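You operate a simulated robot arm through the tools that you are given. There is no shell and no other tool.

Carry out the task below with a simulated robot arm. There is one attempt and no reset: what you move stays moved.

TASK
Stack the pads box on the caps box, the rings box on top, and add the lid.
Fine: clip each to the box below.

The check looks at the end state, three seconds after you hand in, the way a careful person would. Anything else that was tipped, shoved, dropped, spilled or broken makes it a failure. Lids that push on must go on centred and level and be pressed home; caps that screw on are set level and turned clockwise until they are tight.

THE ROBOT
A 6-joint arm with a three-finger gripper, fixed in place. Base frame: the origin is on the floor under the middle of its stand, x ahead of it, y to its left, z up. Lengths are in mm, angles in rad, forces in N, time in s.
It reaches about 1213 mm from its shoulder. Its first joint turns from -2.897 to 2.897 rad. Payload 4.89 kg.
The TCP is the grasp point between the finger pads, 30 mm short of the fingertips. In the tool frame z runs along the fingers and y along their closing line. The gripper opens to 164 mm; its body begins 125 mm behind the TCP.
Orientation is told as [roll, pitch, yaw] about the base's x, y, z axes, in that order, counted from this pose: with the fingers straight down and closing along the base's y, the tool's x points along the base's -x, its y along +y and its z along -z.

THE INTERFACE
- The arm moves only by the tool drive_tool. Its argument "rows" is a list of rows, each a list of 7 numbers: the shift along the tool's x, y, z in mm, then the turn, a rotation vector about the tool's x, y, z in rad, then the gripper command, from -1 (shut) to 1 (fully open), values between in proportion. In form: [[tx, ty, tz, ax, ay, az, jaw], ...]. A call has 1 to 20 rows; each row shifts and turns the commanded pose from where the row before left it, along the tool's axes as they then stand. A row lasts 0.2 s, in which the tool goes at most 50 mm and 0.15 rad; a call with a longer step from one row to the next is refused whole, and so is a gripper value outside its range. Where a pose cannot be reached the arm comes as near as it can. A force on the tool above 40 N (or 10 N above the force at the start of the call, whichever is more), or a blocked arm, ends the call early, and 0.2 s more pass. Each finger travels about 108 mm/s and halts on what it meets, pressing with about 44 N; the grip force reading is that of the motor and also rises with nothing between the fingers. The clock runs only during rows and for 0.2 s after the last one: add rows that do not move to give the fingers time. The reply holds the time, the measured pose of the TCP, the force on the tool along the base axes, the opening and the grip force, in the units named above and with some noise, with the torque about the TCP (base axes, N m) and any sound that the robot's microphone picked up.
- Cameras (640 x 400 px; columns grow to the right, rows downward): "scene" is fixed at [224.6, -655.3, 1687.7]; the picture's right is [0.87, -0.50, 0.00], its down [-0.28, -0.49, -0.83] and it looks along [0.41, 0.72, -0.56] (base axes); focal length 359 px, centre (320, 200). "wrist" rides on the gripper at [76, -2, -152] in the tool frame; the picture's right is [0.02, 1.00, 0.00], its down [-0.88, 0.02, -0.47] and it looks along [-0.47, 0.01, 0.88] (tool axes); focal length 247 px, centre (320, 200). There is no depth. A picture from a camera that has moved, and an enlarged one, comes with that camera's place and axes in the base frame and with its lens. The place of the scene camera against the robot may be out by one fixed shift of up to 25 mm in any direction.
- grab_frame(camera): a new picture of that camera. No time passes.
- raise_lower(by): moves the trunk up (or, below 0, down) by that many mm; the arm rides with it, the base frame stays. It gives what a move gives, with no picture.
- inspect(camera, box): a new picture of the part [left, top, right, bottom] of that camera's present view, enlarged. No time passes.
- close_job(): hands the job in; it is judged then, once.

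Nothing tells you positions but the pictures and the camera data. Unless the task says otherwise, let go and move clear before handing in.

The tools are called after ">>>" by a JSON object that holds its "op" and its "data". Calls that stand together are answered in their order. drive_tool: Moves the arm, as the interface text tells. Its arguments: {"type":"object","properties":{"rows":{"type":"array","items":{"type":"array","items":{"type":"number"}}}},"required":["rows"]} The other tools are called the same way: raise_lower (by) moves the trunk up or down; grab_frame (camera) takes a picture; inspect (camera, box) takes an enlarged picture of a part of a camera's view; close_job () hands the job in.

At the start:

```text
time: 0.0
eef_pos: [473.4, 474.7, 1205.7]
tcp_rot: [0.001, 0.001, 0.0]
force: [0.4, -0.7, 0.1]
moment: [-0.02, 0.03, -0.01]
grip_width: 163.9
grasp_force: 0.0
trunk travel left (down, up): [-175.0, 215.0]
```

scene: 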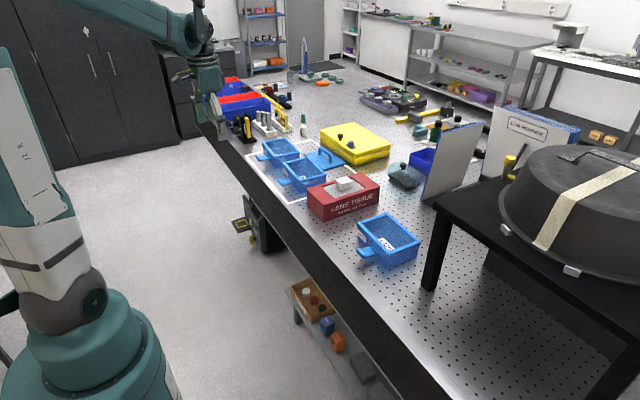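
wrist: 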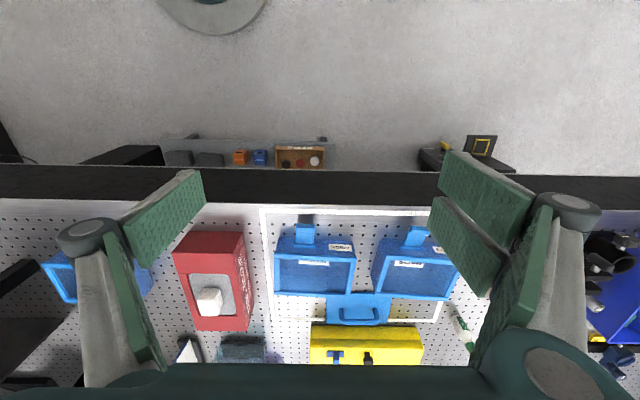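

I see three blue boxes on the bench (two in a white-outlined tray area, one near the dark table) and a blue lid with a handle. I'll take closer looks to read the labels before moving.

>>> {"op": "inspect", "data": {"camera": "scene", "box": [240, 120, 360, 195]}}

>>> {"op": "inspect", "data": {"camera": "scene", "box": [340, 200, 440, 280]}}

>>> {"op": "inspect", "data": {"camera": "wrist", "box": [250, 200, 470, 340]}}

>>> {"op": "inspect", "data": {"camera": "wrist", "box": [0, 200, 260, 362]}}

```text
5.33 times, centred on (300, 158) of scene
camera zoom: at [224.6, -655.3, 1687.7], right [0.87, -0.5, 0.0], down [-0.28, -0.49, -0.83], along [0.41, 0.72, -0.56], focal length 1912 px, centre (427, 427)
```

zoom: 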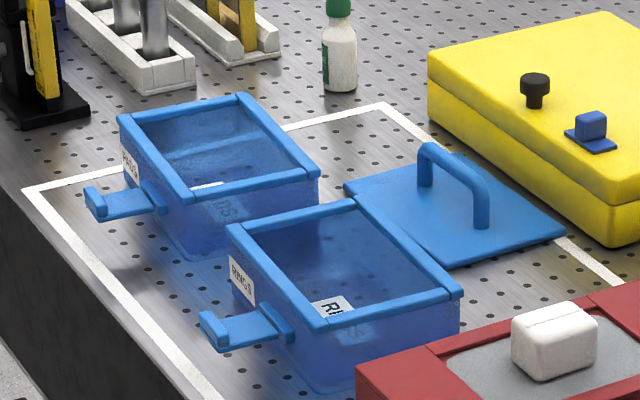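

```text
5.00 times, centred on (390, 240) of scene
camera zoom: at [224.6, -655.3, 1687.7], right [0.87, -0.5, 0.0], down [-0.28, -0.49, -0.83], along [0.41, 0.72, -0.56], focal length 1793 px, centre (-30, 0)
```

zoom: 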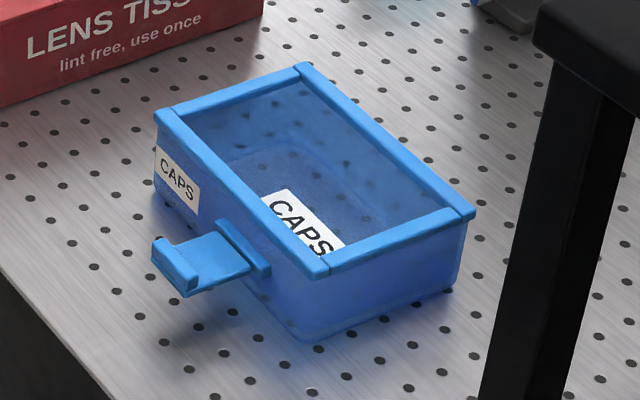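

```text
2.86 times, centred on (360, 270) of wrist
camera zoom: at [396.3, 472.0, 1357.2], right [-0.02, 1.0, 0.0], down [0.88, 0.02, 0.47], along [0.47, 0.01, -0.88], focal length 706 px, centre (206, 0)
```

zoom: 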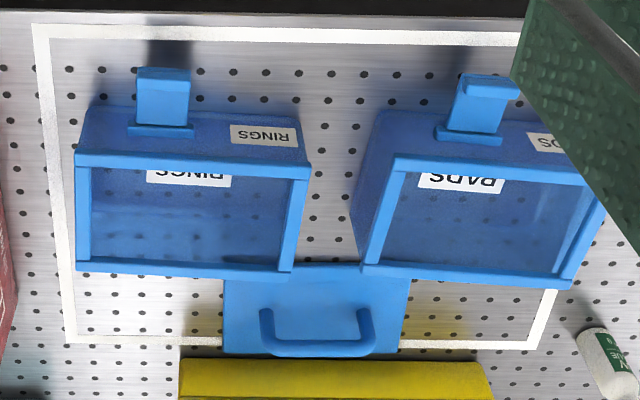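

```text
2.46 times, centred on (130, 281) of wrist
camera zoom: at [396.3, 472.0, 1357.2], right [-0.02, 1.0, 0.0], down [0.88, 0.02, 0.47], along [0.47, 0.01, -0.88], focal length 608 px, centre (788, 1)
```

zoom: 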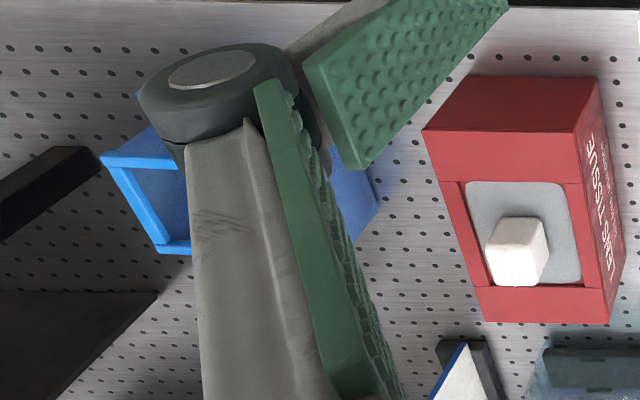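

Labels read: the box by the dark table is CAPS, the middle one RINGS, the far one PADS; each has a tab with a lip on its front side. I'll zoom in on the tabs and lid to understand the clip mechanism.

>>> {"op": "inspect", "data": {"camera": "scene", "box": [352, 225, 400, 275]}}

>>> {"op": "inspect", "data": {"camera": "scene", "box": [250, 145, 330, 195]}}

>>> {"op": "inspect", "data": {"camera": "scene", "box": [400, 180, 528, 300]}}

>>> {"op": "inspect", "data": {"camera": "scene", "box": [300, 140, 350, 175]}}

```text
8.00 times, centred on (376, 250) of scene
camera zoom: at [224.6, -655.3, 1687.7], right [0.87, -0.5, 0.0], down [-0.28, -0.49, -0.83], along [0.41, 0.72, -0.56], focal length 2868 px, centre (-128, -200)
```

zoom: 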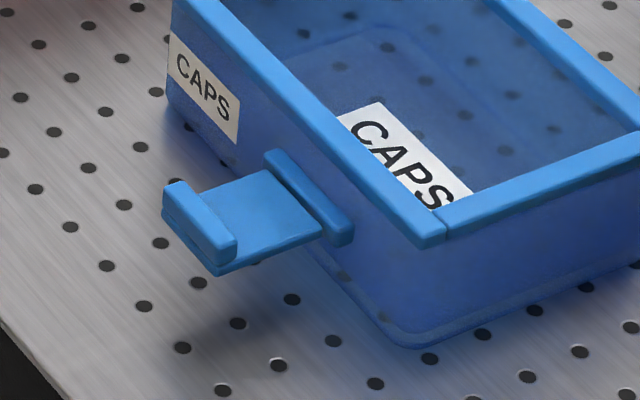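

```text
8.00 times, centred on (290, 170) of scene
camera zoom: at [224.6, -655.3, 1687.7], right [0.87, -0.5, 0.0], down [-0.28, -0.49, -0.83], along [0.41, 0.72, -0.56], focal length 2868 px, centre (560, 440)
```

zoom: 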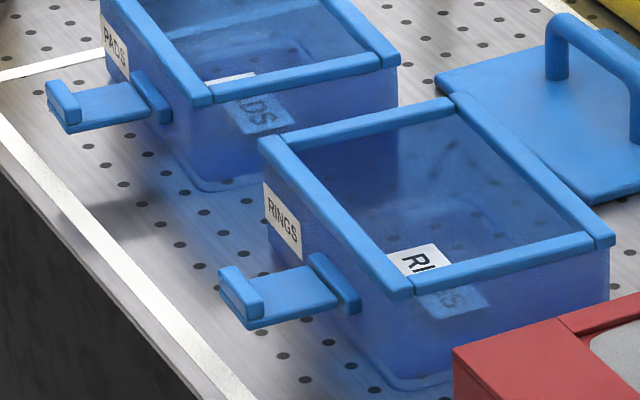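

```text
3.33 times, centred on (464, 240) of scene
camera zoom: at [224.6, -655.3, 1687.7], right [0.87, -0.5, 0.0], down [-0.28, -0.49, -0.83], along [0.41, 0.72, -0.56], focal length 1195 px, centre (-160, 67)
```

zoom: 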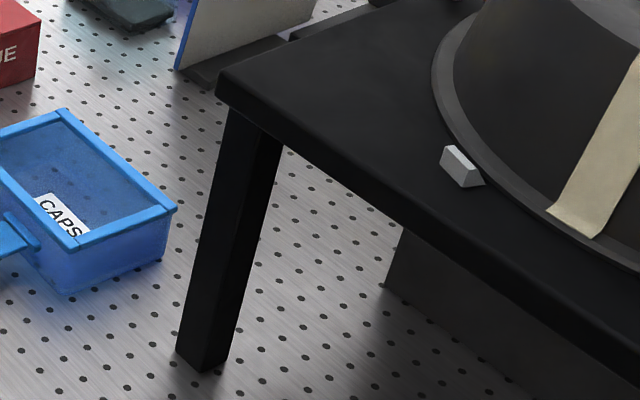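

```text
11.43 times, centred on (325, 158) of scene
camera zoom: at [224.6, -655.3, 1687.7], right [0.87, -0.5, 0.0], down [-0.28, -0.49, -0.83], along [0.41, 0.72, -0.56], focal length 4098 px, centre (263, 686)
```

zoom: 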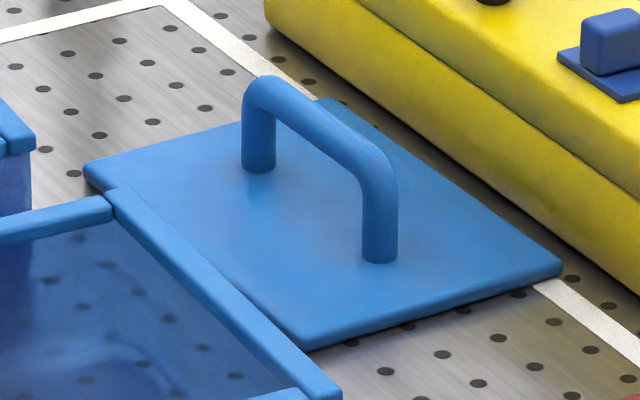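

Each box has a flap latch mid-front: a boss plate, a horizontal flap and an upturned lip. I'll move the wrist camera closer in front of the rings box to learn the geometry.

>>> {"op": "drive_tool", "data": {"rows": [[-20, 0, 40, 0, 0, 0, 1], [-20, 0, 40, 0, 0, 0, 1], [-20, 0, 40, 0, 0, 0, 1], [-20, 0, 30, 0, 0, 0, 1], [0, 0, 0, 0, 0, 0, 1]]}}

>>> {"op": "grab_frame", "data": {"camera": "wrist"}}

>>> {"op": "grab_frame", "data": {"camera": "scene"}}

```text
time: 1.2
eef_pos: [553.5, 473.0, 1054.8]
tcp_rot: [-0.002, 0.0, -0.001]
force: [0.3, 0.5, -0.9]
moment: [-0.07, 0.07, -0.01]
grip_width: 163.9
grasp_force: 0.1
trunk travel left (down, up): [-175.0, 215.0]
```

```text
taken
camera wrist: at [475.6, 470.5, 1205.3], right [-0.02, 1.0, 0.0], down [0.88, 0.02, 0.47], along [0.47, 0.01, -0.88], focal length 247 px, centre (320, 200)
```

wrist: 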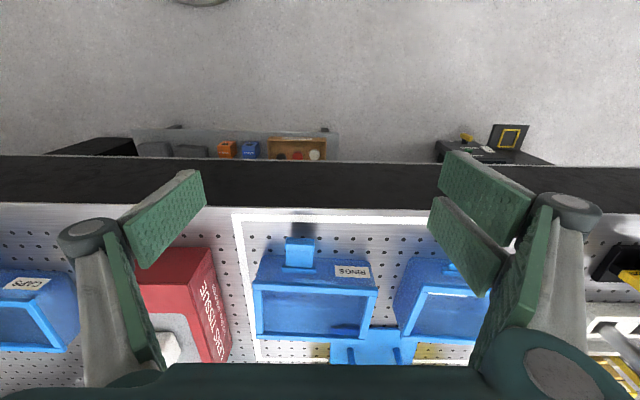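

```text
taken
```

scene: 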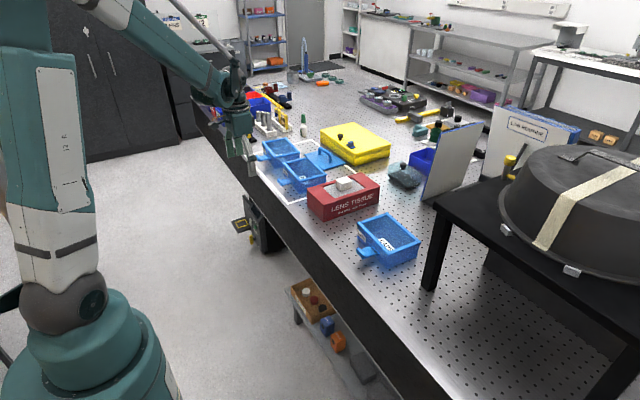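

>>> {"op": "inspect", "data": {"camera": "wrist", "box": [230, 220, 470, 370]}}

>>> {"op": "inspect", "data": {"camera": "wrist", "box": [400, 130, 620, 300]}}

>>> {"op": "inspect", "data": {"camera": "scene", "box": [180, 60, 300, 180]}}

```text
2.67 times, centred on (350, 295) of wrist
camera zoom: at [475.6, 470.5, 1205.3], right [-0.02, 1.0, 0.0], down [0.88, 0.02, 0.47], along [0.47, 0.01, -0.88], focal length 659 px, centre (240, -53)
```

zoom: 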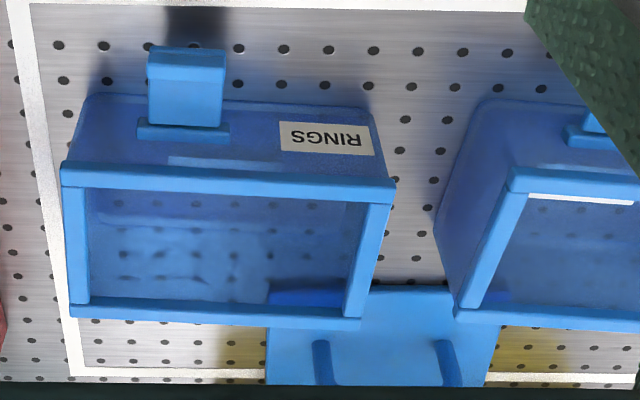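

```text
2.35 times, centred on (510, 215) of wrist
camera zoom: at [475.6, 470.5, 1205.3], right [-0.02, 1.0, 0.0], down [0.88, 0.02, 0.47], along [0.47, 0.01, -0.88], focal length 581 px, centre (-127, 165)
```

zoom: 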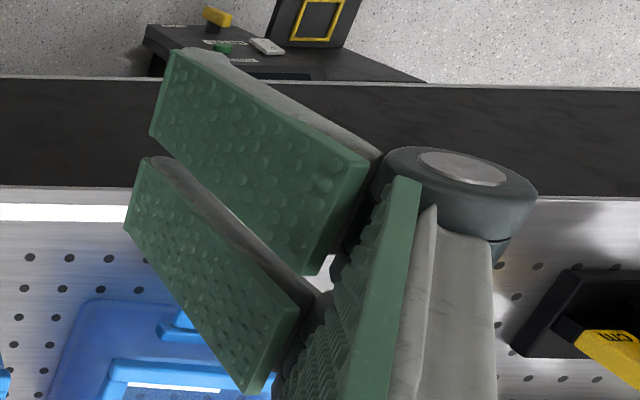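

```text
3.33 times, centred on (240, 120) of scene
camera zoom: at [224.6, -655.3, 1687.7], right [0.87, -0.5, 0.0], down [-0.28, -0.49, -0.83], along [0.41, 0.72, -0.56], focal length 1195 px, centre (587, 467)
```

zoom: 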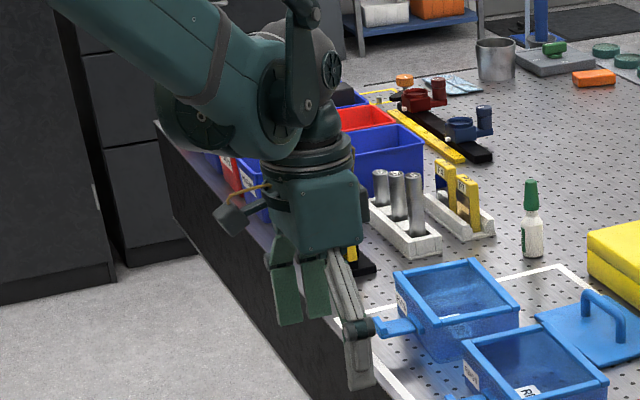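

The latch geometry looks like a hinged flap: folded up, its lip would hook over the foot of the box (or lid) above. Box is roughly 171 × 118 × 60 mm on a bench at z≈900. I'll rise, turn the gripper to close along x, and look from above at the pads/rings/lid.

>>> {"op": "drive_tool", "data": {"rows": [[0, 0, -45, 0, 0, 0, 1], [0, 0, -45, 0, 0, 0, 1], [0, 0, -45, 0, 0, 0, 1], [-10, 20, 0, 0, 0, 0.1428, 1], [0, 0, 0, 0, 0, 0.1428, 1], [0, 0, 0, 0, 0, 0.1428, 1], [0, 0, 0, 0, 0, 0.1428, 1], [0, 0, 0, 0, 0, 0.1428, 1], [0, 0, 0, 0, 0, 0.1428, 1], [0, 0, 0, 0, 0, 0.1428, 1], [0, 0, 0, 0, 0, 0.1428, 1], [0, 0, 0, 0, 0, 0.1428, 1], [0, 0, 0, 0, 0, 0.1428, 1], [0, 0, 0, 0, 0, 0.1428, 1], [0, 0, 0, 0, 0, 0, 1]]}}

>>> {"op": "grab_frame", "data": {"camera": "scene"}}

>>> {"op": "grab_frame", "data": {"camera": "wrist"}}

```text
time: 4.4
eef_pos: [563.3, 494.1, 1191.5]
tcp_rot: [0.0, -0.001, -1.57]
force: [0.6, -0.2, 0.3]
moment: [0.04, -0.02, -0.03]
grip_width: 164.3
grasp_force: 0.0
trunk travel left (down, up): [-175.0, 215.0]
```

```text
taken
```

scene: 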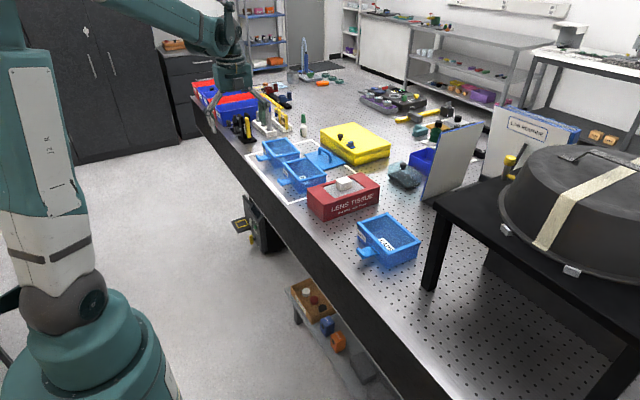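

```text
taken
camera wrist: at [560.8, 570.5, 1342.0], right [1.0, 0.02, 0.0], down [0.02, -0.88, 0.47], along [0.01, -0.47, -0.88], focal length 247 px, centre (320, 200)
```

wrist: 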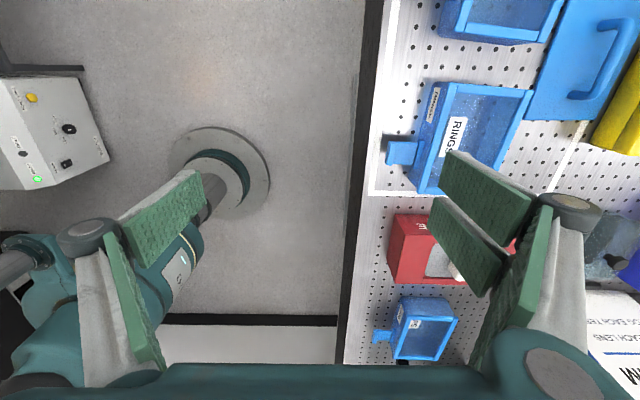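

>>> {"op": "drive_tool", "data": {"rows": [[38, 27, 0, 0, 0, 0, 1], [38, 27, 0, 0, 0, 0, 1], [38, 27, 0, 0, 0, 0, 1], [38, 27, 0, 0, 0, 0, 1], [38, 27, 0, 0, 0, 0, 1], [38, 27, 0, 0, 0, 0, 1], [0, 0, 0, 0, 0, 0, 1]]}}

>>> {"op": "grab_frame", "data": {"camera": "wrist"}}

>>> {"op": "grab_frame", "data": {"camera": "scene"}}

```text
time: 6.0
eef_pos: [725.5, 722.9, 1190.1]
tcp_rot: [0.002, -0.001, -1.57]
force: [0.3, 0.8, -1.4]
moment: [-0.14, 0.12, -0.01]
grip_width: 163.9
grasp_force: 0.0
trunk travel left (down, up): [-175.0, 215.0]
```

```text
taken
camera wrist: at [723.1, 798.5, 1341.2], right [1.0, 0.02, 0.0], down [0.02, -0.88, 0.47], along [0.01, -0.47, -0.88], focal length 247 px, centre (320, 200)
```

wrist: 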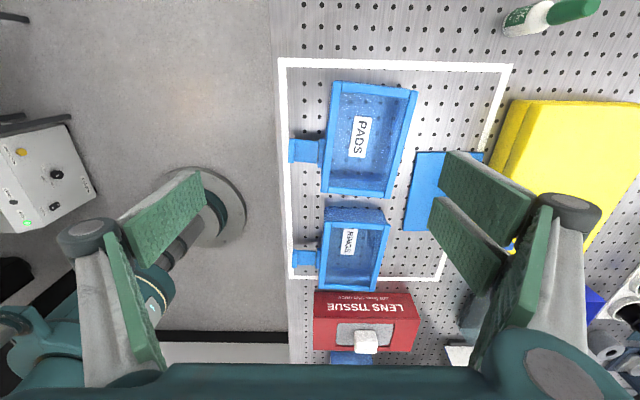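

```text
taken
```

scene: 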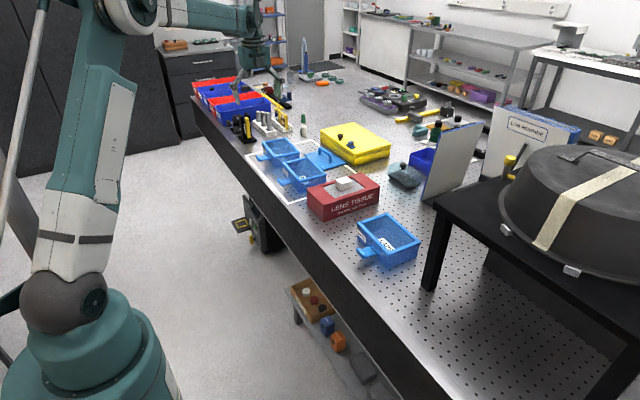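

>>> {"op": "inspect", "data": {"camera": "wrist", "box": [270, 50, 430, 150]}}

>>> {"op": "inspect", "data": {"camera": "wrist", "box": [270, 130, 430, 230]}}

>>> {"op": "inspect", "data": {"camera": "wrist", "box": [270, 200, 430, 300]}}

```text
4.00 times, centred on (350, 100) of wrist
camera zoom: at [723.1, 798.5, 1341.2], right [1.0, 0.02, 0.0], down [0.02, -0.88, 0.47], along [0.01, -0.47, -0.88], focal length 988 px, centre (200, 600)
```

zoom: 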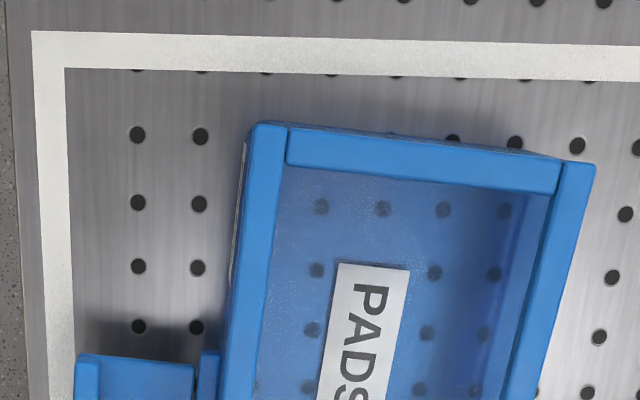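

```text
4.00 times, centred on (350, 180) of wrist
camera zoom: at [723.1, 798.5, 1341.2], right [1.0, 0.02, 0.0], down [0.02, -0.88, 0.47], along [0.01, -0.47, -0.88], focal length 988 px, centre (200, 280)
```

zoom: 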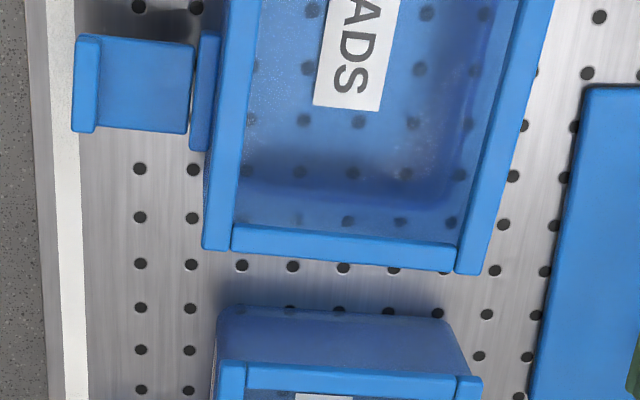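

```text
4.00 times, centred on (350, 250) of wrist
camera zoom: at [723.1, 798.5, 1341.2], right [1.0, 0.02, 0.0], down [0.02, -0.88, 0.47], along [0.01, -0.47, -0.88], focal length 988 px, centre (200, 0)
```

zoom: 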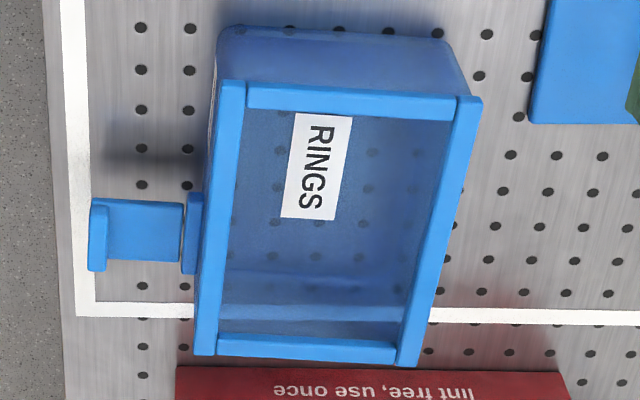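

Pads centre ≈ (796, 692), turned about −0.085 rad; rings ≈ (794, 463). Before grasping I'll study how the fingers look when open and partly closed.

>>> {"op": "inspect", "data": {"camera": "wrist", "box": [40, 140, 240, 390]}}

>>> {"op": "inspect", "data": {"camera": "wrist", "box": [410, 140, 610, 390]}}

>>> {"op": "drive_tool", "data": {"rows": [[0, 0, 0, 0, 0, 0, 0.45], [0, 0, 0, 0, 0, 0, 0.45], [0, 0, 0, 0, 0, 0, 0.45]]}}

>>> {"op": "grab_frame", "data": {"camera": "wrist"}}

>>> {"op": "inspect", "data": {"camera": "scene", "box": [220, 20, 300, 120]}}

```text
1.60 times, centred on (140, 265) of wrist
camera zoom: at [723.1, 798.5, 1341.2], right [1.0, 0.02, 0.0], down [0.02, -0.88, 0.47], along [0.01, -0.47, -0.88], focal length 395 px, centre (608, 96)
```

zoom: 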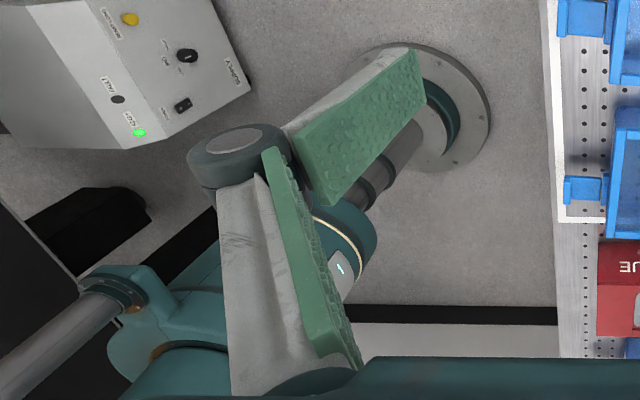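

```text
1.60 times, centred on (510, 265) of wrist
camera zoom: at [723.1, 798.5, 1341.2], right [1.0, 0.02, 0.0], down [0.02, -0.88, 0.47], along [0.01, -0.47, -0.88], focal length 395 px, centre (16, 96)
```

zoom: 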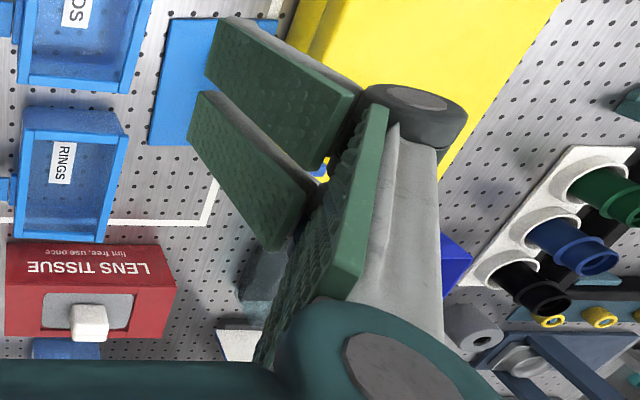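

```text
time: 6.8
eef_pos: [724.7, 721.0, 1190.6]
tcp_rot: [0.001, 0.0, -1.569]
force: [-0.1, -0.1, -0.1]
moment: [0.0, 0.01, 0.0]
grip_width: 119.1
grasp_force: 0.0
trunk travel left (down, up): [-175.0, 215.0]
```

```text
taken
camera wrist: at [722.3, 797.4, 1342.2], right [1.0, 0.02, 0.0], down [0.02, -0.88, 0.47], along [0.01, -0.47, -0.88], focal length 247 px, centre (320, 200)
```

wrist: 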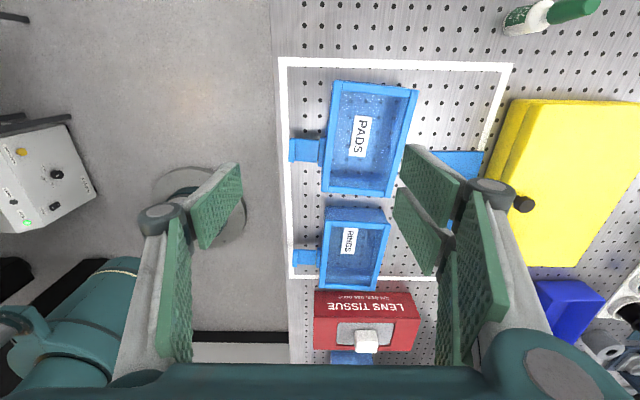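

```text
4.00 times, centred on (260, 70) of scene
camera zoom: at [224.6, -655.3, 1687.7], right [0.87, -0.5, 0.0], down [-0.28, -0.49, -0.83], along [0.41, 0.72, -0.56], focal length 1434 px, centre (560, 720)
```

zoom: 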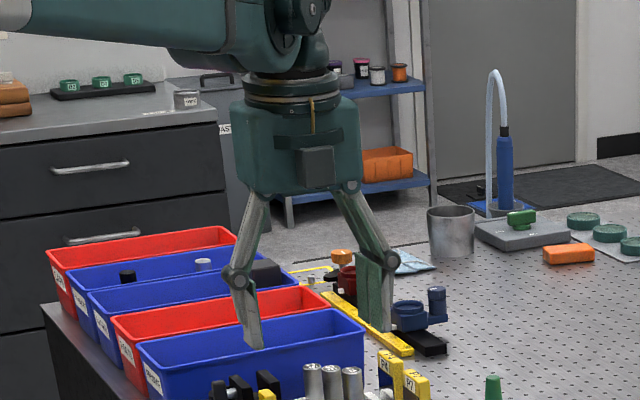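

>>> {"op": "inspect", "data": {"camera": "wrist", "box": [130, 140, 290, 260]}}

>>> {"op": "inspect", "data": {"camera": "wrist", "box": [370, 130, 530, 290]}}

```text
3.33 times, centred on (210, 200) of wrist
camera zoom: at [722.3, 797.4, 1342.2], right [1.0, 0.02, 0.0], down [0.02, -0.88, 0.47], along [0.01, -0.47, -0.88], focal length 823 px, centre (687, 200)
```

zoom: 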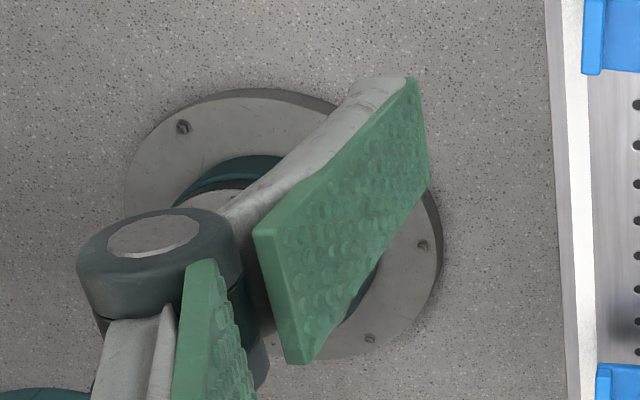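

```text
2.50 times, centred on (450, 210) of wrist
camera zoom: at [722.3, 797.4, 1342.2], right [1.0, 0.02, 0.0], down [0.02, -0.88, 0.47], along [0.01, -0.47, -0.88], focal length 617 px, centre (-5, 175)
```

zoom: 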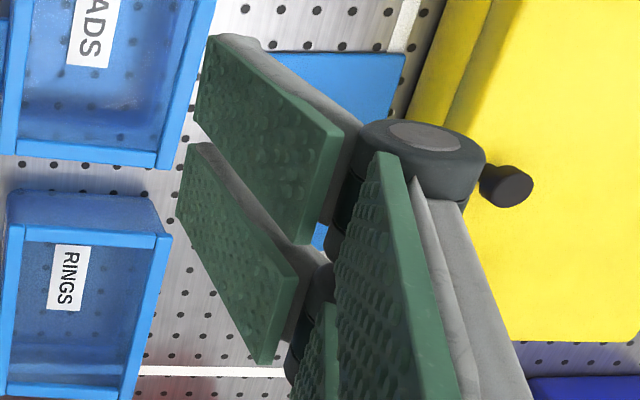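

Fingers stay parallel as they close: a lone 25 mm finger on one side, a pair spanning ±29 mm on the other. I'll position above the pads box with the lone finger on its front side (clear of the latch), and check alignment.

>>> {"op": "drive_tool", "data": {"rows": [[-3.5, 36.5, 0, 0, 0, 0, 1], [-3.5, 36.5, 0, 0, 0, 0.085, 1], [0, 0, 40, 0, 0, 0, 1], [0, 0, 40, 0, 0, 0, 1], [0, 0, 40, 0, 0, 0, 1], [0, 0, 0, 0, 0, 0, 1]]}}

>>> {"op": "grab_frame", "data": {"camera": "wrist"}}

>>> {"op": "inspect", "data": {"camera": "scene", "box": [210, 60, 370, 190]}}

```text
time: 8.2
eef_pos: [801.1, 715.3, 1070.9]
tcp_rot: [0.002, 0.0, -1.653]
force: [0.1, 0.3, -1.0]
moment: [-0.04, 0.07, 0.01]
grip_width: 164.1
grasp_force: 0.0
trunk travel left (down, up): [-175.0, 215.0]
```

```text
taken
camera wrist: at [804.4, 790.7, 1222.7], right [1.0, -0.06, 0.0], down [-0.05, -0.88, 0.47], along [-0.03, -0.47, -0.88], focal length 247 px, centre (320, 200)
```

wrist: 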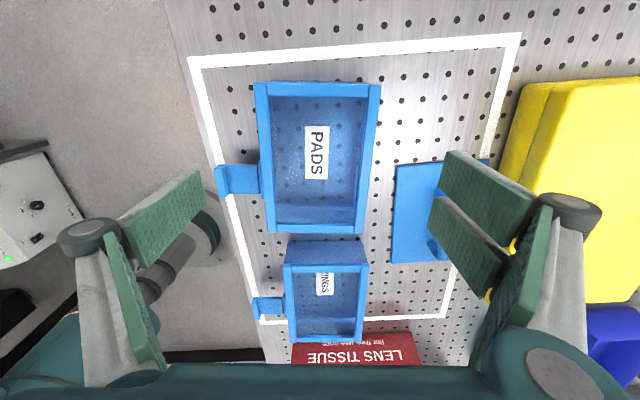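

```text
3.08 times, centred on (290, 125) of scene
camera zoom: at [224.6, -655.3, 1687.7], right [0.87, -0.5, 0.0], down [-0.28, -0.49, -0.83], along [0.41, 0.72, -0.56], focal length 1103 px, centre (412, 431)
```

zoom: 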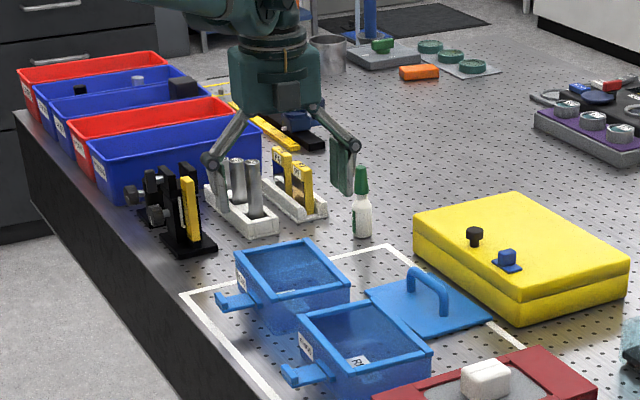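

>>> {"op": "inspect", "data": {"camera": "wrist", "box": [200, 70, 400, 245]}}

```text
2.29 times, centred on (300, 158) of wrist
camera zoom: at [804.4, 790.7, 1222.7], right [1.0, -0.06, 0.0], down [-0.05, -0.88, 0.47], along [-0.03, -0.47, -0.88], focal length 564 px, centre (366, 297)
```

zoom: 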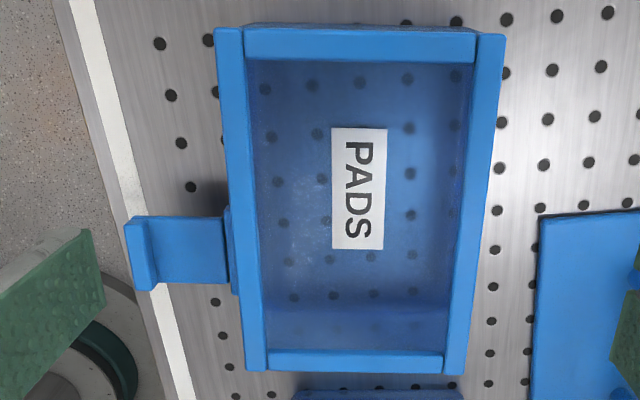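

The box is aligned with the tool to within a few mm; I'll descend (clear of the boss on the front) and grip it across its 121 mm depth.

>>> {"op": "drive_tool", "data": {"rows": [[0, -4, 40, 0, 0, 0, 1], [0, 0, 40, 0, 0, 0, 1], [0, 0, 30, 0, 0, 0, 1], [0, 0, 14, 0, 0, 0, 1], [0, 0, 0, 0, 0, 0, 1]]}}

>>> {"op": "grab_frame", "data": {"camera": "wrist"}}

>>> {"op": "inspect", "data": {"camera": "scene", "box": [220, 80, 340, 200]}}

```text
time: 9.4
eef_pos: [794.8, 715.5, 947.5]
tcp_rot: [0.0, -0.001, -1.654]
force: [0.5, -0.1, -0.8]
moment: [-0.06, 0.03, -0.03]
grip_width: 163.9
grasp_force: 0.1
trunk travel left (down, up): [-175.0, 215.0]
```

```text
taken
camera wrist: at [798.2, 791.2, 1098.3], right [1.0, -0.06, 0.0], down [-0.05, -0.88, 0.47], along [-0.03, -0.47, -0.88], focal length 247 px, centre (320, 200)
```

wrist: 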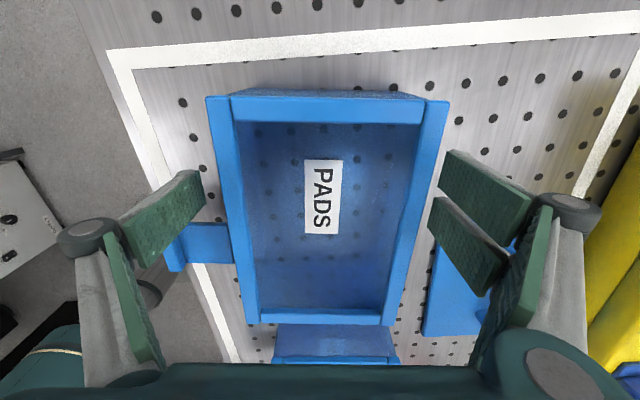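

```text
3.33 times, centred on (280, 140) of scene
camera zoom: at [224.6, -655.3, 1687.7], right [0.87, -0.5, 0.0], down [-0.28, -0.49, -0.83], along [0.41, 0.72, -0.56], focal length 1195 px, centre (453, 400)
```

zoom: 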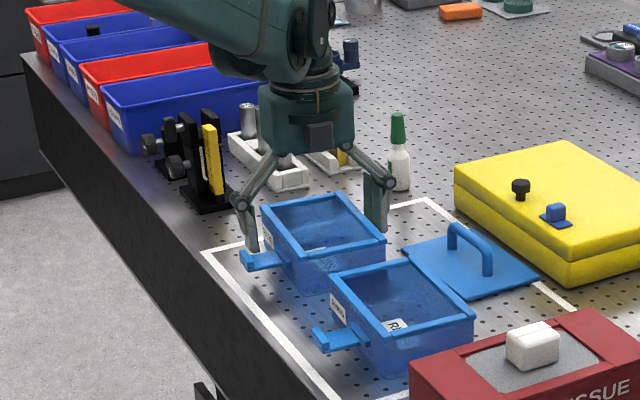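

>>> {"op": "inspect", "data": {"camera": "wrist", "box": [160, 80, 480, 280]}}

```text
2.00 times, centred on (320, 180) of wrist
camera zoom: at [798.2, 791.2, 1098.3], right [1.0, -0.06, 0.0], down [-0.05, -0.88, 0.47], along [-0.03, -0.47, -0.88], focal length 494 px, centre (320, 240)
```

zoom: 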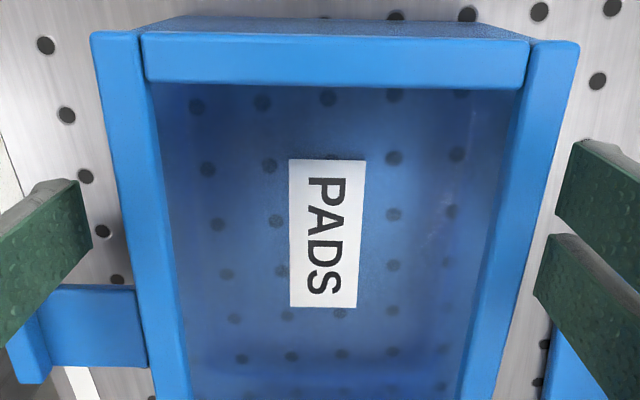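

The box is centred within 2 mm between the fingers (rim at z≈971). Closing the grip now.

>>> {"op": "drive_tool", "data": {"rows": [[0, 2, 0, 0, 0, 0, 0.6], [0, 0, 0, 0, 0, 0, 0.3], [0, 0, 0, 0, 0, 0, 0], [0, 0, 0, 0, 0, 0, -0.3], [0, 0, 0, 0, 0, 0, -1], [0, 0, 0, 0, 0, 0, -1], [0, 0, 0, 0, 0, 0, -1]]}}

>>> {"op": "grab_frame", "data": {"camera": "wrist"}}

```text
time: 11.0
eef_pos: [796.6, 715.3, 949.1]
tcp_rot: [0.001, 0.0, -1.654]
force: [0.4, -0.3, 0.5]
moment: [-0.04, -0.06, -0.04]
grip_width: 119.6
grasp_force: 44.4
trunk travel left (down, up): [-175.0, 215.0]
```

```text
taken
camera wrist: at [800.1, 791.0, 1098.4], right [1.0, -0.06, 0.0], down [-0.05, -0.88, 0.47], along [-0.03, -0.47, -0.88], focal length 247 px, centre (320, 200)
```

wrist: 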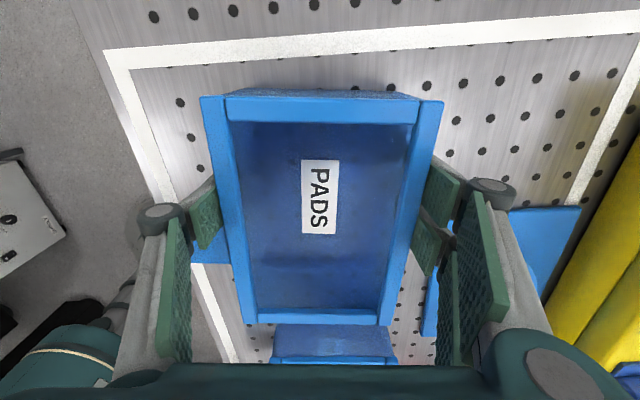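

Grip holds at 119.6 mm with 44 N. Lifting straight up and checking for tilt.

>>> {"op": "drive_tool", "data": {"rows": [[0, 0, -10, 0, 0, 0, -1], [0, 0, -20, 0, 0, 0, -1], [0, 0, -30, 0, 0, 0, -1], [0, 0, -40, 0, 0, 0, -1], [0, 0, -40, 0, 0, 0, -1], [0, 0, -40, 0, 0, 0, -1], [0, 0, 0, 0, 0, 0, -1]]}}

>>> {"op": "grab_frame", "data": {"camera": "wrist"}}

>>> {"op": "inspect", "data": {"camera": "scene", "box": [220, 40, 360, 200]}}

```text
time: 12.6
eef_pos: [798.2, 714.4, 1128.3]
tcp_rot: [0.0, 0.0, -1.655]
force: [0.0, 1.1, -1.7]
moment: [0.11, -0.07, -0.01]
grip_width: 119.5
grasp_force: 44.1
trunk travel left (down, up): [-175.0, 215.0]
```

```text
taken
camera wrist: at [802.5, 790.7, 1280.2], right [1.0, -0.06, 0.0], down [-0.06, -0.88, 0.47], along [-0.03, -0.47, -0.88], focal length 247 px, centre (320, 200)
```

wrist: 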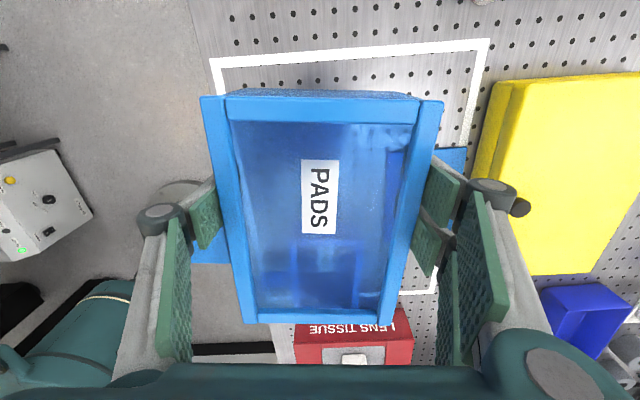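

```text
2.50 times, centred on (290, 120) of scene
camera zoom: at [224.6, -655.3, 1687.7], right [0.87, -0.5, 0.0], down [-0.28, -0.49, -0.83], along [0.41, 0.72, -0.56], focal length 896 px, centre (395, 400)
```

zoom: 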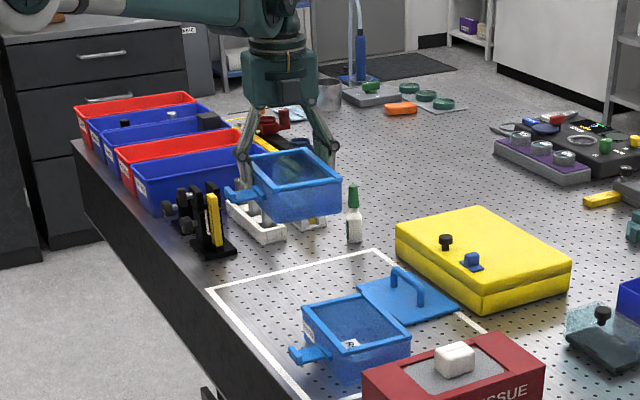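

>>> {"op": "inspect", "data": {"camera": "scene", "box": [270, 70, 320, 135]}}

>>> {"op": "inspect", "data": {"camera": "scene", "box": [285, 150, 335, 195]}}

```text
6.15 times, centred on (295, 102) of scene
camera zoom: at [224.6, -655.3, 1687.7], right [0.87, -0.5, 0.0], down [-0.28, -0.49, -0.83], along [0.41, 0.72, -0.56], focal length 2206 px, centre (474, 800)
```

zoom: 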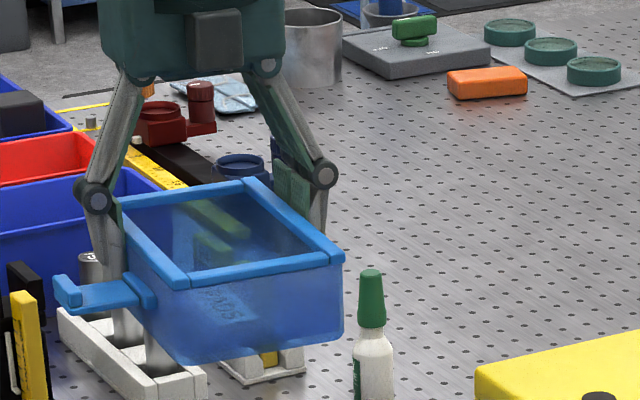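

```text
8.89 times, centred on (310, 172) of scene
camera zoom: at [224.6, -655.3, 1687.7], right [0.87, -0.5, 0.0], down [-0.28, -0.49, -0.83], along [0.41, 0.72, -0.56], focal length 3187 px, centre (409, 444)
```

zoom: 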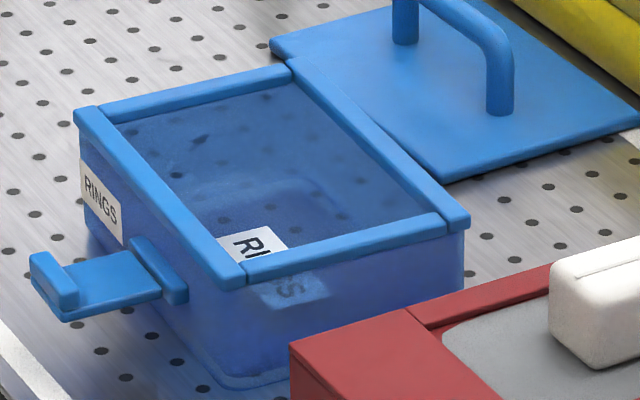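

The pads box lifts level. Before carrying it over, I want a closer look at the lid and the shape of the box walls to be sure how the clips work.

>>> {"op": "inspect", "data": {"camera": "scene", "box": [305, 142, 353, 172]}}

>>> {"op": "inspect", "data": {"camera": "scene", "box": [274, 92, 302, 130]}}

>>> {"op": "inspect", "data": {"camera": "scene", "box": [350, 210, 424, 275]}}

```text
13.33 times, centred on (329, 157) of scene
camera zoom: at [224.6, -655.3, 1687.7], right [0.87, -0.5, 0.0], down [-0.28, -0.49, -0.83], along [0.41, 0.72, -0.56], focal length 4781 px, centre (200, 773)
```

zoom: 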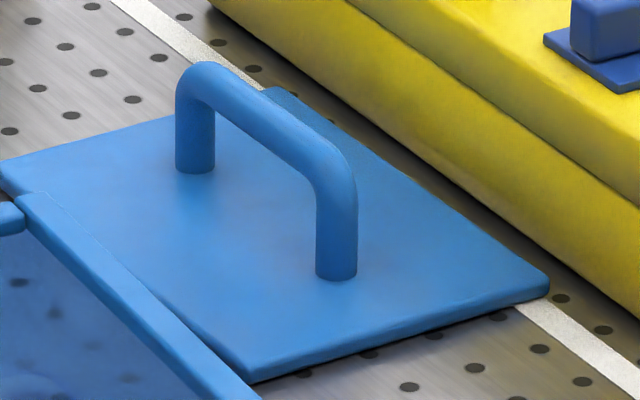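

```text
10.53 times, centred on (288, 111) of scene
camera zoom: at [224.6, -655.3, 1687.7], right [0.87, -0.5, 0.0], down [-0.28, -0.49, -0.83], along [0.41, 0.72, -0.56], focal length 3774 px, centre (657, 1137)
```

zoom: 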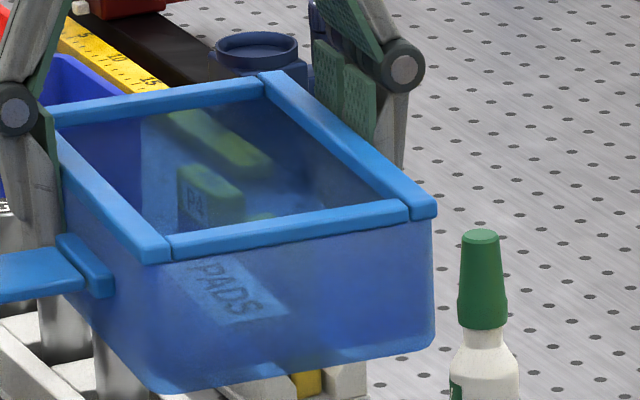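

```text
6.15 times, centred on (387, 242) of scene
camera zoom: at [224.6, -655.3, 1687.7], right [0.87, -0.5, 0.0], down [-0.28, -0.49, -0.83], along [0.41, 0.72, -0.56], focal length 2206 px, centre (-92, -62)
```

zoom: 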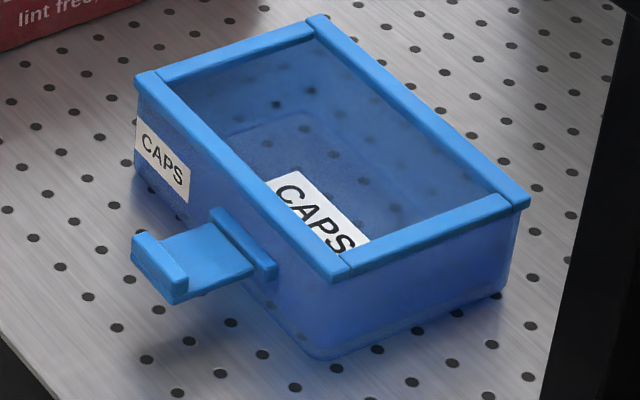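

The lid is a plain plate with a handle, so the latches on each lower box must hook what sits above. I'll retreat in x with the held box and then travel to a spot where the wrist camera can see the caps box beside the held one.

>>> {"op": "inspect", "data": {"camera": "wrist", "box": [160, 80, 480, 340]}}

>>> {"op": "drive_tool", "data": {"rows": [[0, 0, -20, 0, 0, 0, -1], [0, -45, 0, 0, 0, 0, -1], [0, -45, 0, 0, 0, 0, -1], [0, -45, 0, 0, 0, 0, -1], [0, -45, 0, 0, 0, 0, -1], [0, -45, 0, 0, 0, 0, -1], [0, 0, 0, 0, 0, 0, -1]]}}

```text
1.54 times, centred on (320, 210) of wrist
camera zoom: at [802.5, 790.7, 1280.2], right [1.0, -0.06, 0.0], down [-0.06, -0.88, 0.47], along [-0.03, -0.47, -0.88], focal length 380 px, centre (320, 185)
```

zoom: 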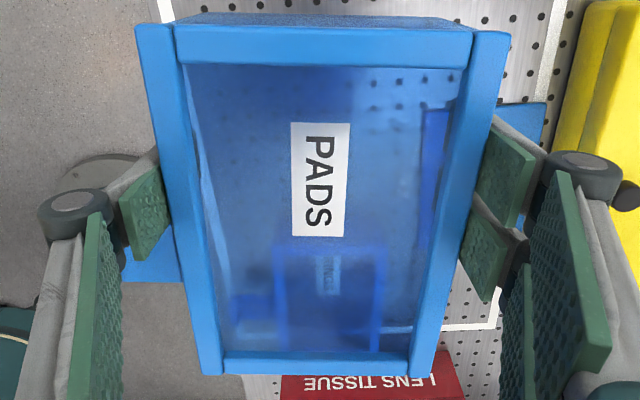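

```text
time: 14.2
eef_pos: [573.4, 734.2, 1145.9]
tcp_rot: [0.0, 0.0, -1.654]
force: [-0.9, 0.4, -1.7]
moment: [0.09, -0.13, -0.01]
grip_width: 119.4
grasp_force: 44.2
trunk travel left (down, up): [-175.0, 215.0]
```

>>> {"op": "drive_tool", "data": {"rows": [[-44, 3.75, 0, 0, 0, 0, -1], [-44, 3.75, 0, 0, 0, 0, -1], [-44, 3.75, 0, 0, 0, 0, -1], [-44, 3.75, 0, 0, 0, 0, -1], [-44, 3.75, 0, 0, 0, 0, -1], [-44, 3.75, 0, 0, 0, 0, -1], [-44, 3.75, 0, 0, 0, 0, -1], [-44, 3.75, 0, 0, 0, 0, -1], [-44, 3.75, 0, 0, 0, 0, -1], [-44, 3.75, 0, 0, 0, 0, -1], [-44, 3.75, 0, 0, 0, 0, -1], [-44, 3.75, 0, 0, 0, 0, -1], [-44, 3.75, 0, 0, 0, 0, -1], [-44, 3.75, 0, 0, 0, 0, -1], [-44, 3.75, 0, 0, 0, 0, -1], [-44, 3.75, 0, 0, 0, 0, -1], [-44, 3.75, 0, 0, 0, 0, -1], [0, 0, 0, 0, 0, 0, -1]]}}

>>> {"op": "grab_frame", "data": {"camera": "wrist"}}

>>> {"op": "grab_frame", "data": {"camera": "scene"}}

```text
time: 18.0
eef_pos: [575.0, -14.6, 1143.9]
tcp_rot: [-0.001, 0.0, -1.655]
force: [-0.2, -0.5, -2.6]
moment: [0.08, -0.01, -0.02]
grip_width: 119.5
grasp_force: 44.0
trunk travel left (down, up): [-175.0, 215.0]
```

```text
taken
camera wrist: at [578.2, 60.6, 1296.3], right [1.0, -0.06, 0.0], down [-0.05, -0.88, 0.47], along [-0.03, -0.47, -0.88], focal length 247 px, centre (320, 200)
```

wrist: 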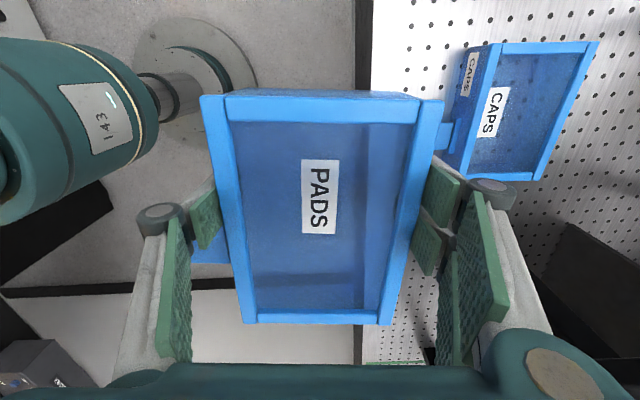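

```text
taken
```

scene: 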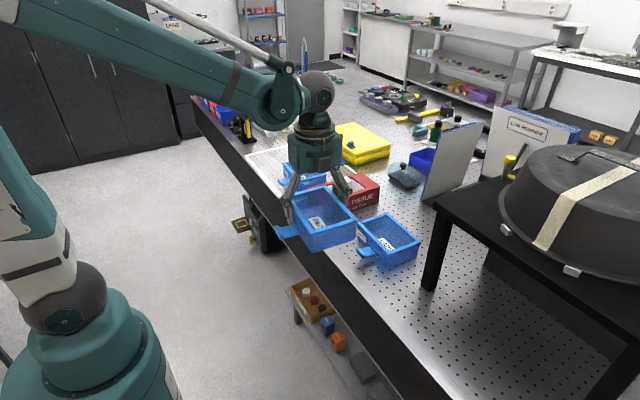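

>>> {"op": "inspect", "data": {"camera": "wrist", "box": [440, 25, 620, 195]}}

>>> {"op": "inspect", "data": {"camera": "wrist", "box": [480, 200, 640, 380]}}

```text
2.35 times, centred on (530, 110) of wrist
camera zoom: at [578.2, 60.6, 1296.3], right [1.0, -0.06, 0.0], down [-0.05, -0.88, 0.47], along [-0.03, -0.47, -0.88], focal length 581 px, centre (-174, 412)
```

zoom: 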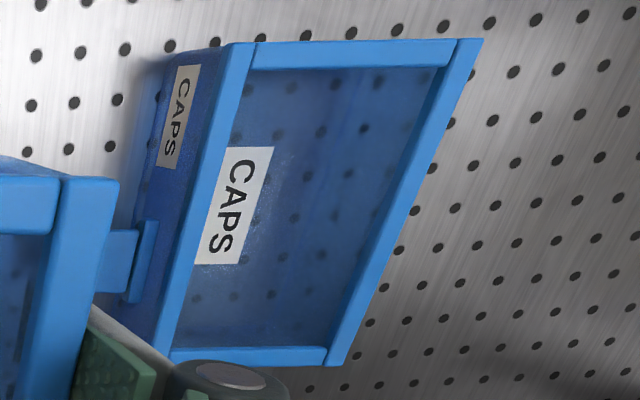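

```text
2.22 times, centred on (560, 290) of wrist
camera zoom: at [578.2, 60.6, 1296.3], right [1.0, -0.06, 0.0], down [-0.05, -0.88, 0.47], along [-0.03, -0.47, -0.88], focal length 549 px, centre (-213, 0)
```

zoom: 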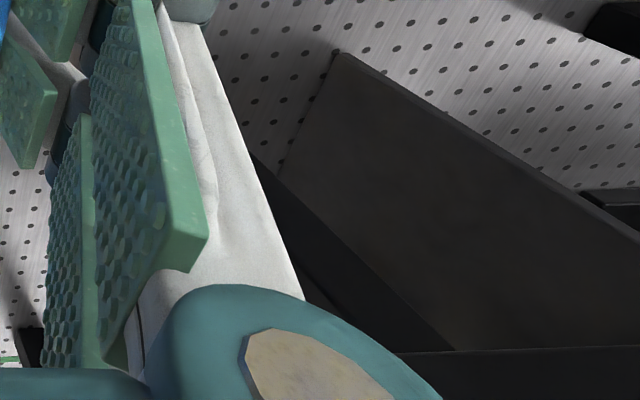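

Caps box measured at about (829, −15), yaw ≈ −0.04. Moving the pads box over it at safe height and turning to match.

>>> {"op": "drive_tool", "data": {"rows": [[7.3, 42, 0, 0, 0, 0, -1], [7.3, 42, 0, 0, 0, 0, -1], [7.3, 42, 0, 0, 0, 0, -1], [7.3, 42, 0, 0, 0, 0, -1], [7.3, 42, 0, 0, 0, 0, -1], [7.3, 42, 0, 0, 0, 0, -1], [0, 0, 0, 0, 0, -0.046, -1], [0, 0, 0, 0, 0, 0, -1]]}}

>>> {"op": "grab_frame", "data": {"camera": "wrist"}}

>>> {"op": "inspect", "data": {"camera": "scene", "box": [330, 100, 490, 290]}}

```text
time: 19.8
eef_pos: [830.2, 6.5, 1146.0]
tcp_rot: [0.0, -0.002, -1.611]
force: [1.2, 0.8, -2.9]
moment: [0.09, 0.1, -0.01]
grip_width: 119.5
grasp_force: 44.2
trunk travel left (down, up): [-175.0, 215.0]
```

```text
taken
camera wrist: at [830.4, 82.2, 1297.8], right [1.0, -0.02, 0.0], down [-0.01, -0.88, 0.47], along [-0.01, -0.47, -0.88], focal length 247 px, centre (320, 200)
```

wrist: 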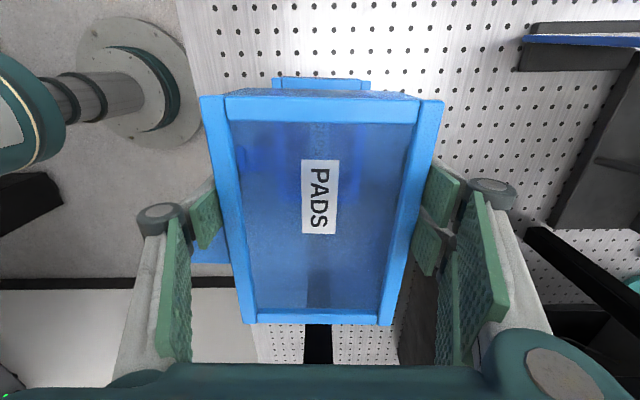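

```text
2.11 times, centred on (410, 195) of scene
camera zoom: at [224.6, -655.3, 1687.7], right [0.87, -0.5, 0.0], down [-0.28, -0.49, -0.83], along [0.41, 0.72, -0.56], focal length 755 px, centre (130, 210)
```

zoom: 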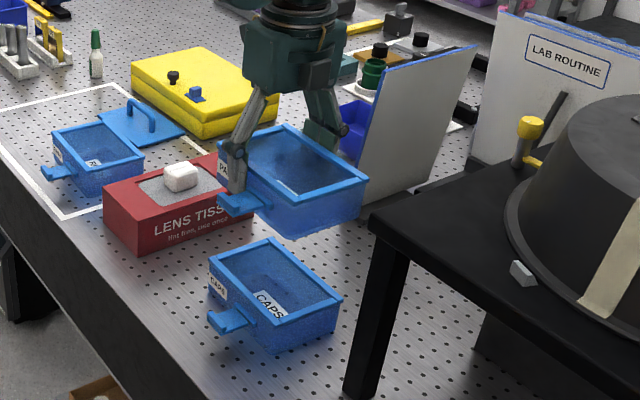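

>>> {"op": "inspect", "data": {"camera": "wrist", "box": [240, 60, 400, 160]}}

```text
4.00 times, centred on (320, 110) of wrist
camera zoom: at [830.4, 82.2, 1297.8], right [1.0, -0.02, 0.0], down [-0.01, -0.88, 0.47], along [-0.01, -0.47, -0.88], focal length 988 px, centre (320, 560)
```

zoom: 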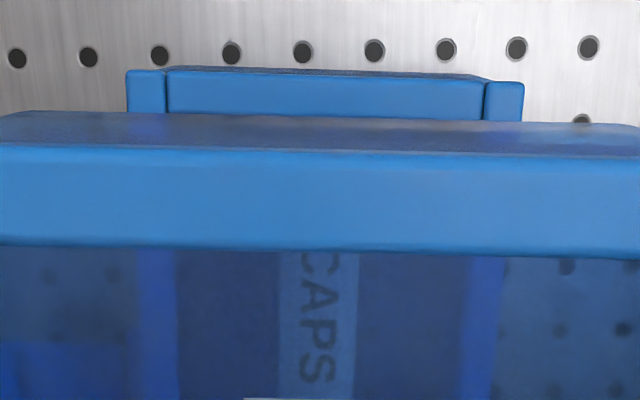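

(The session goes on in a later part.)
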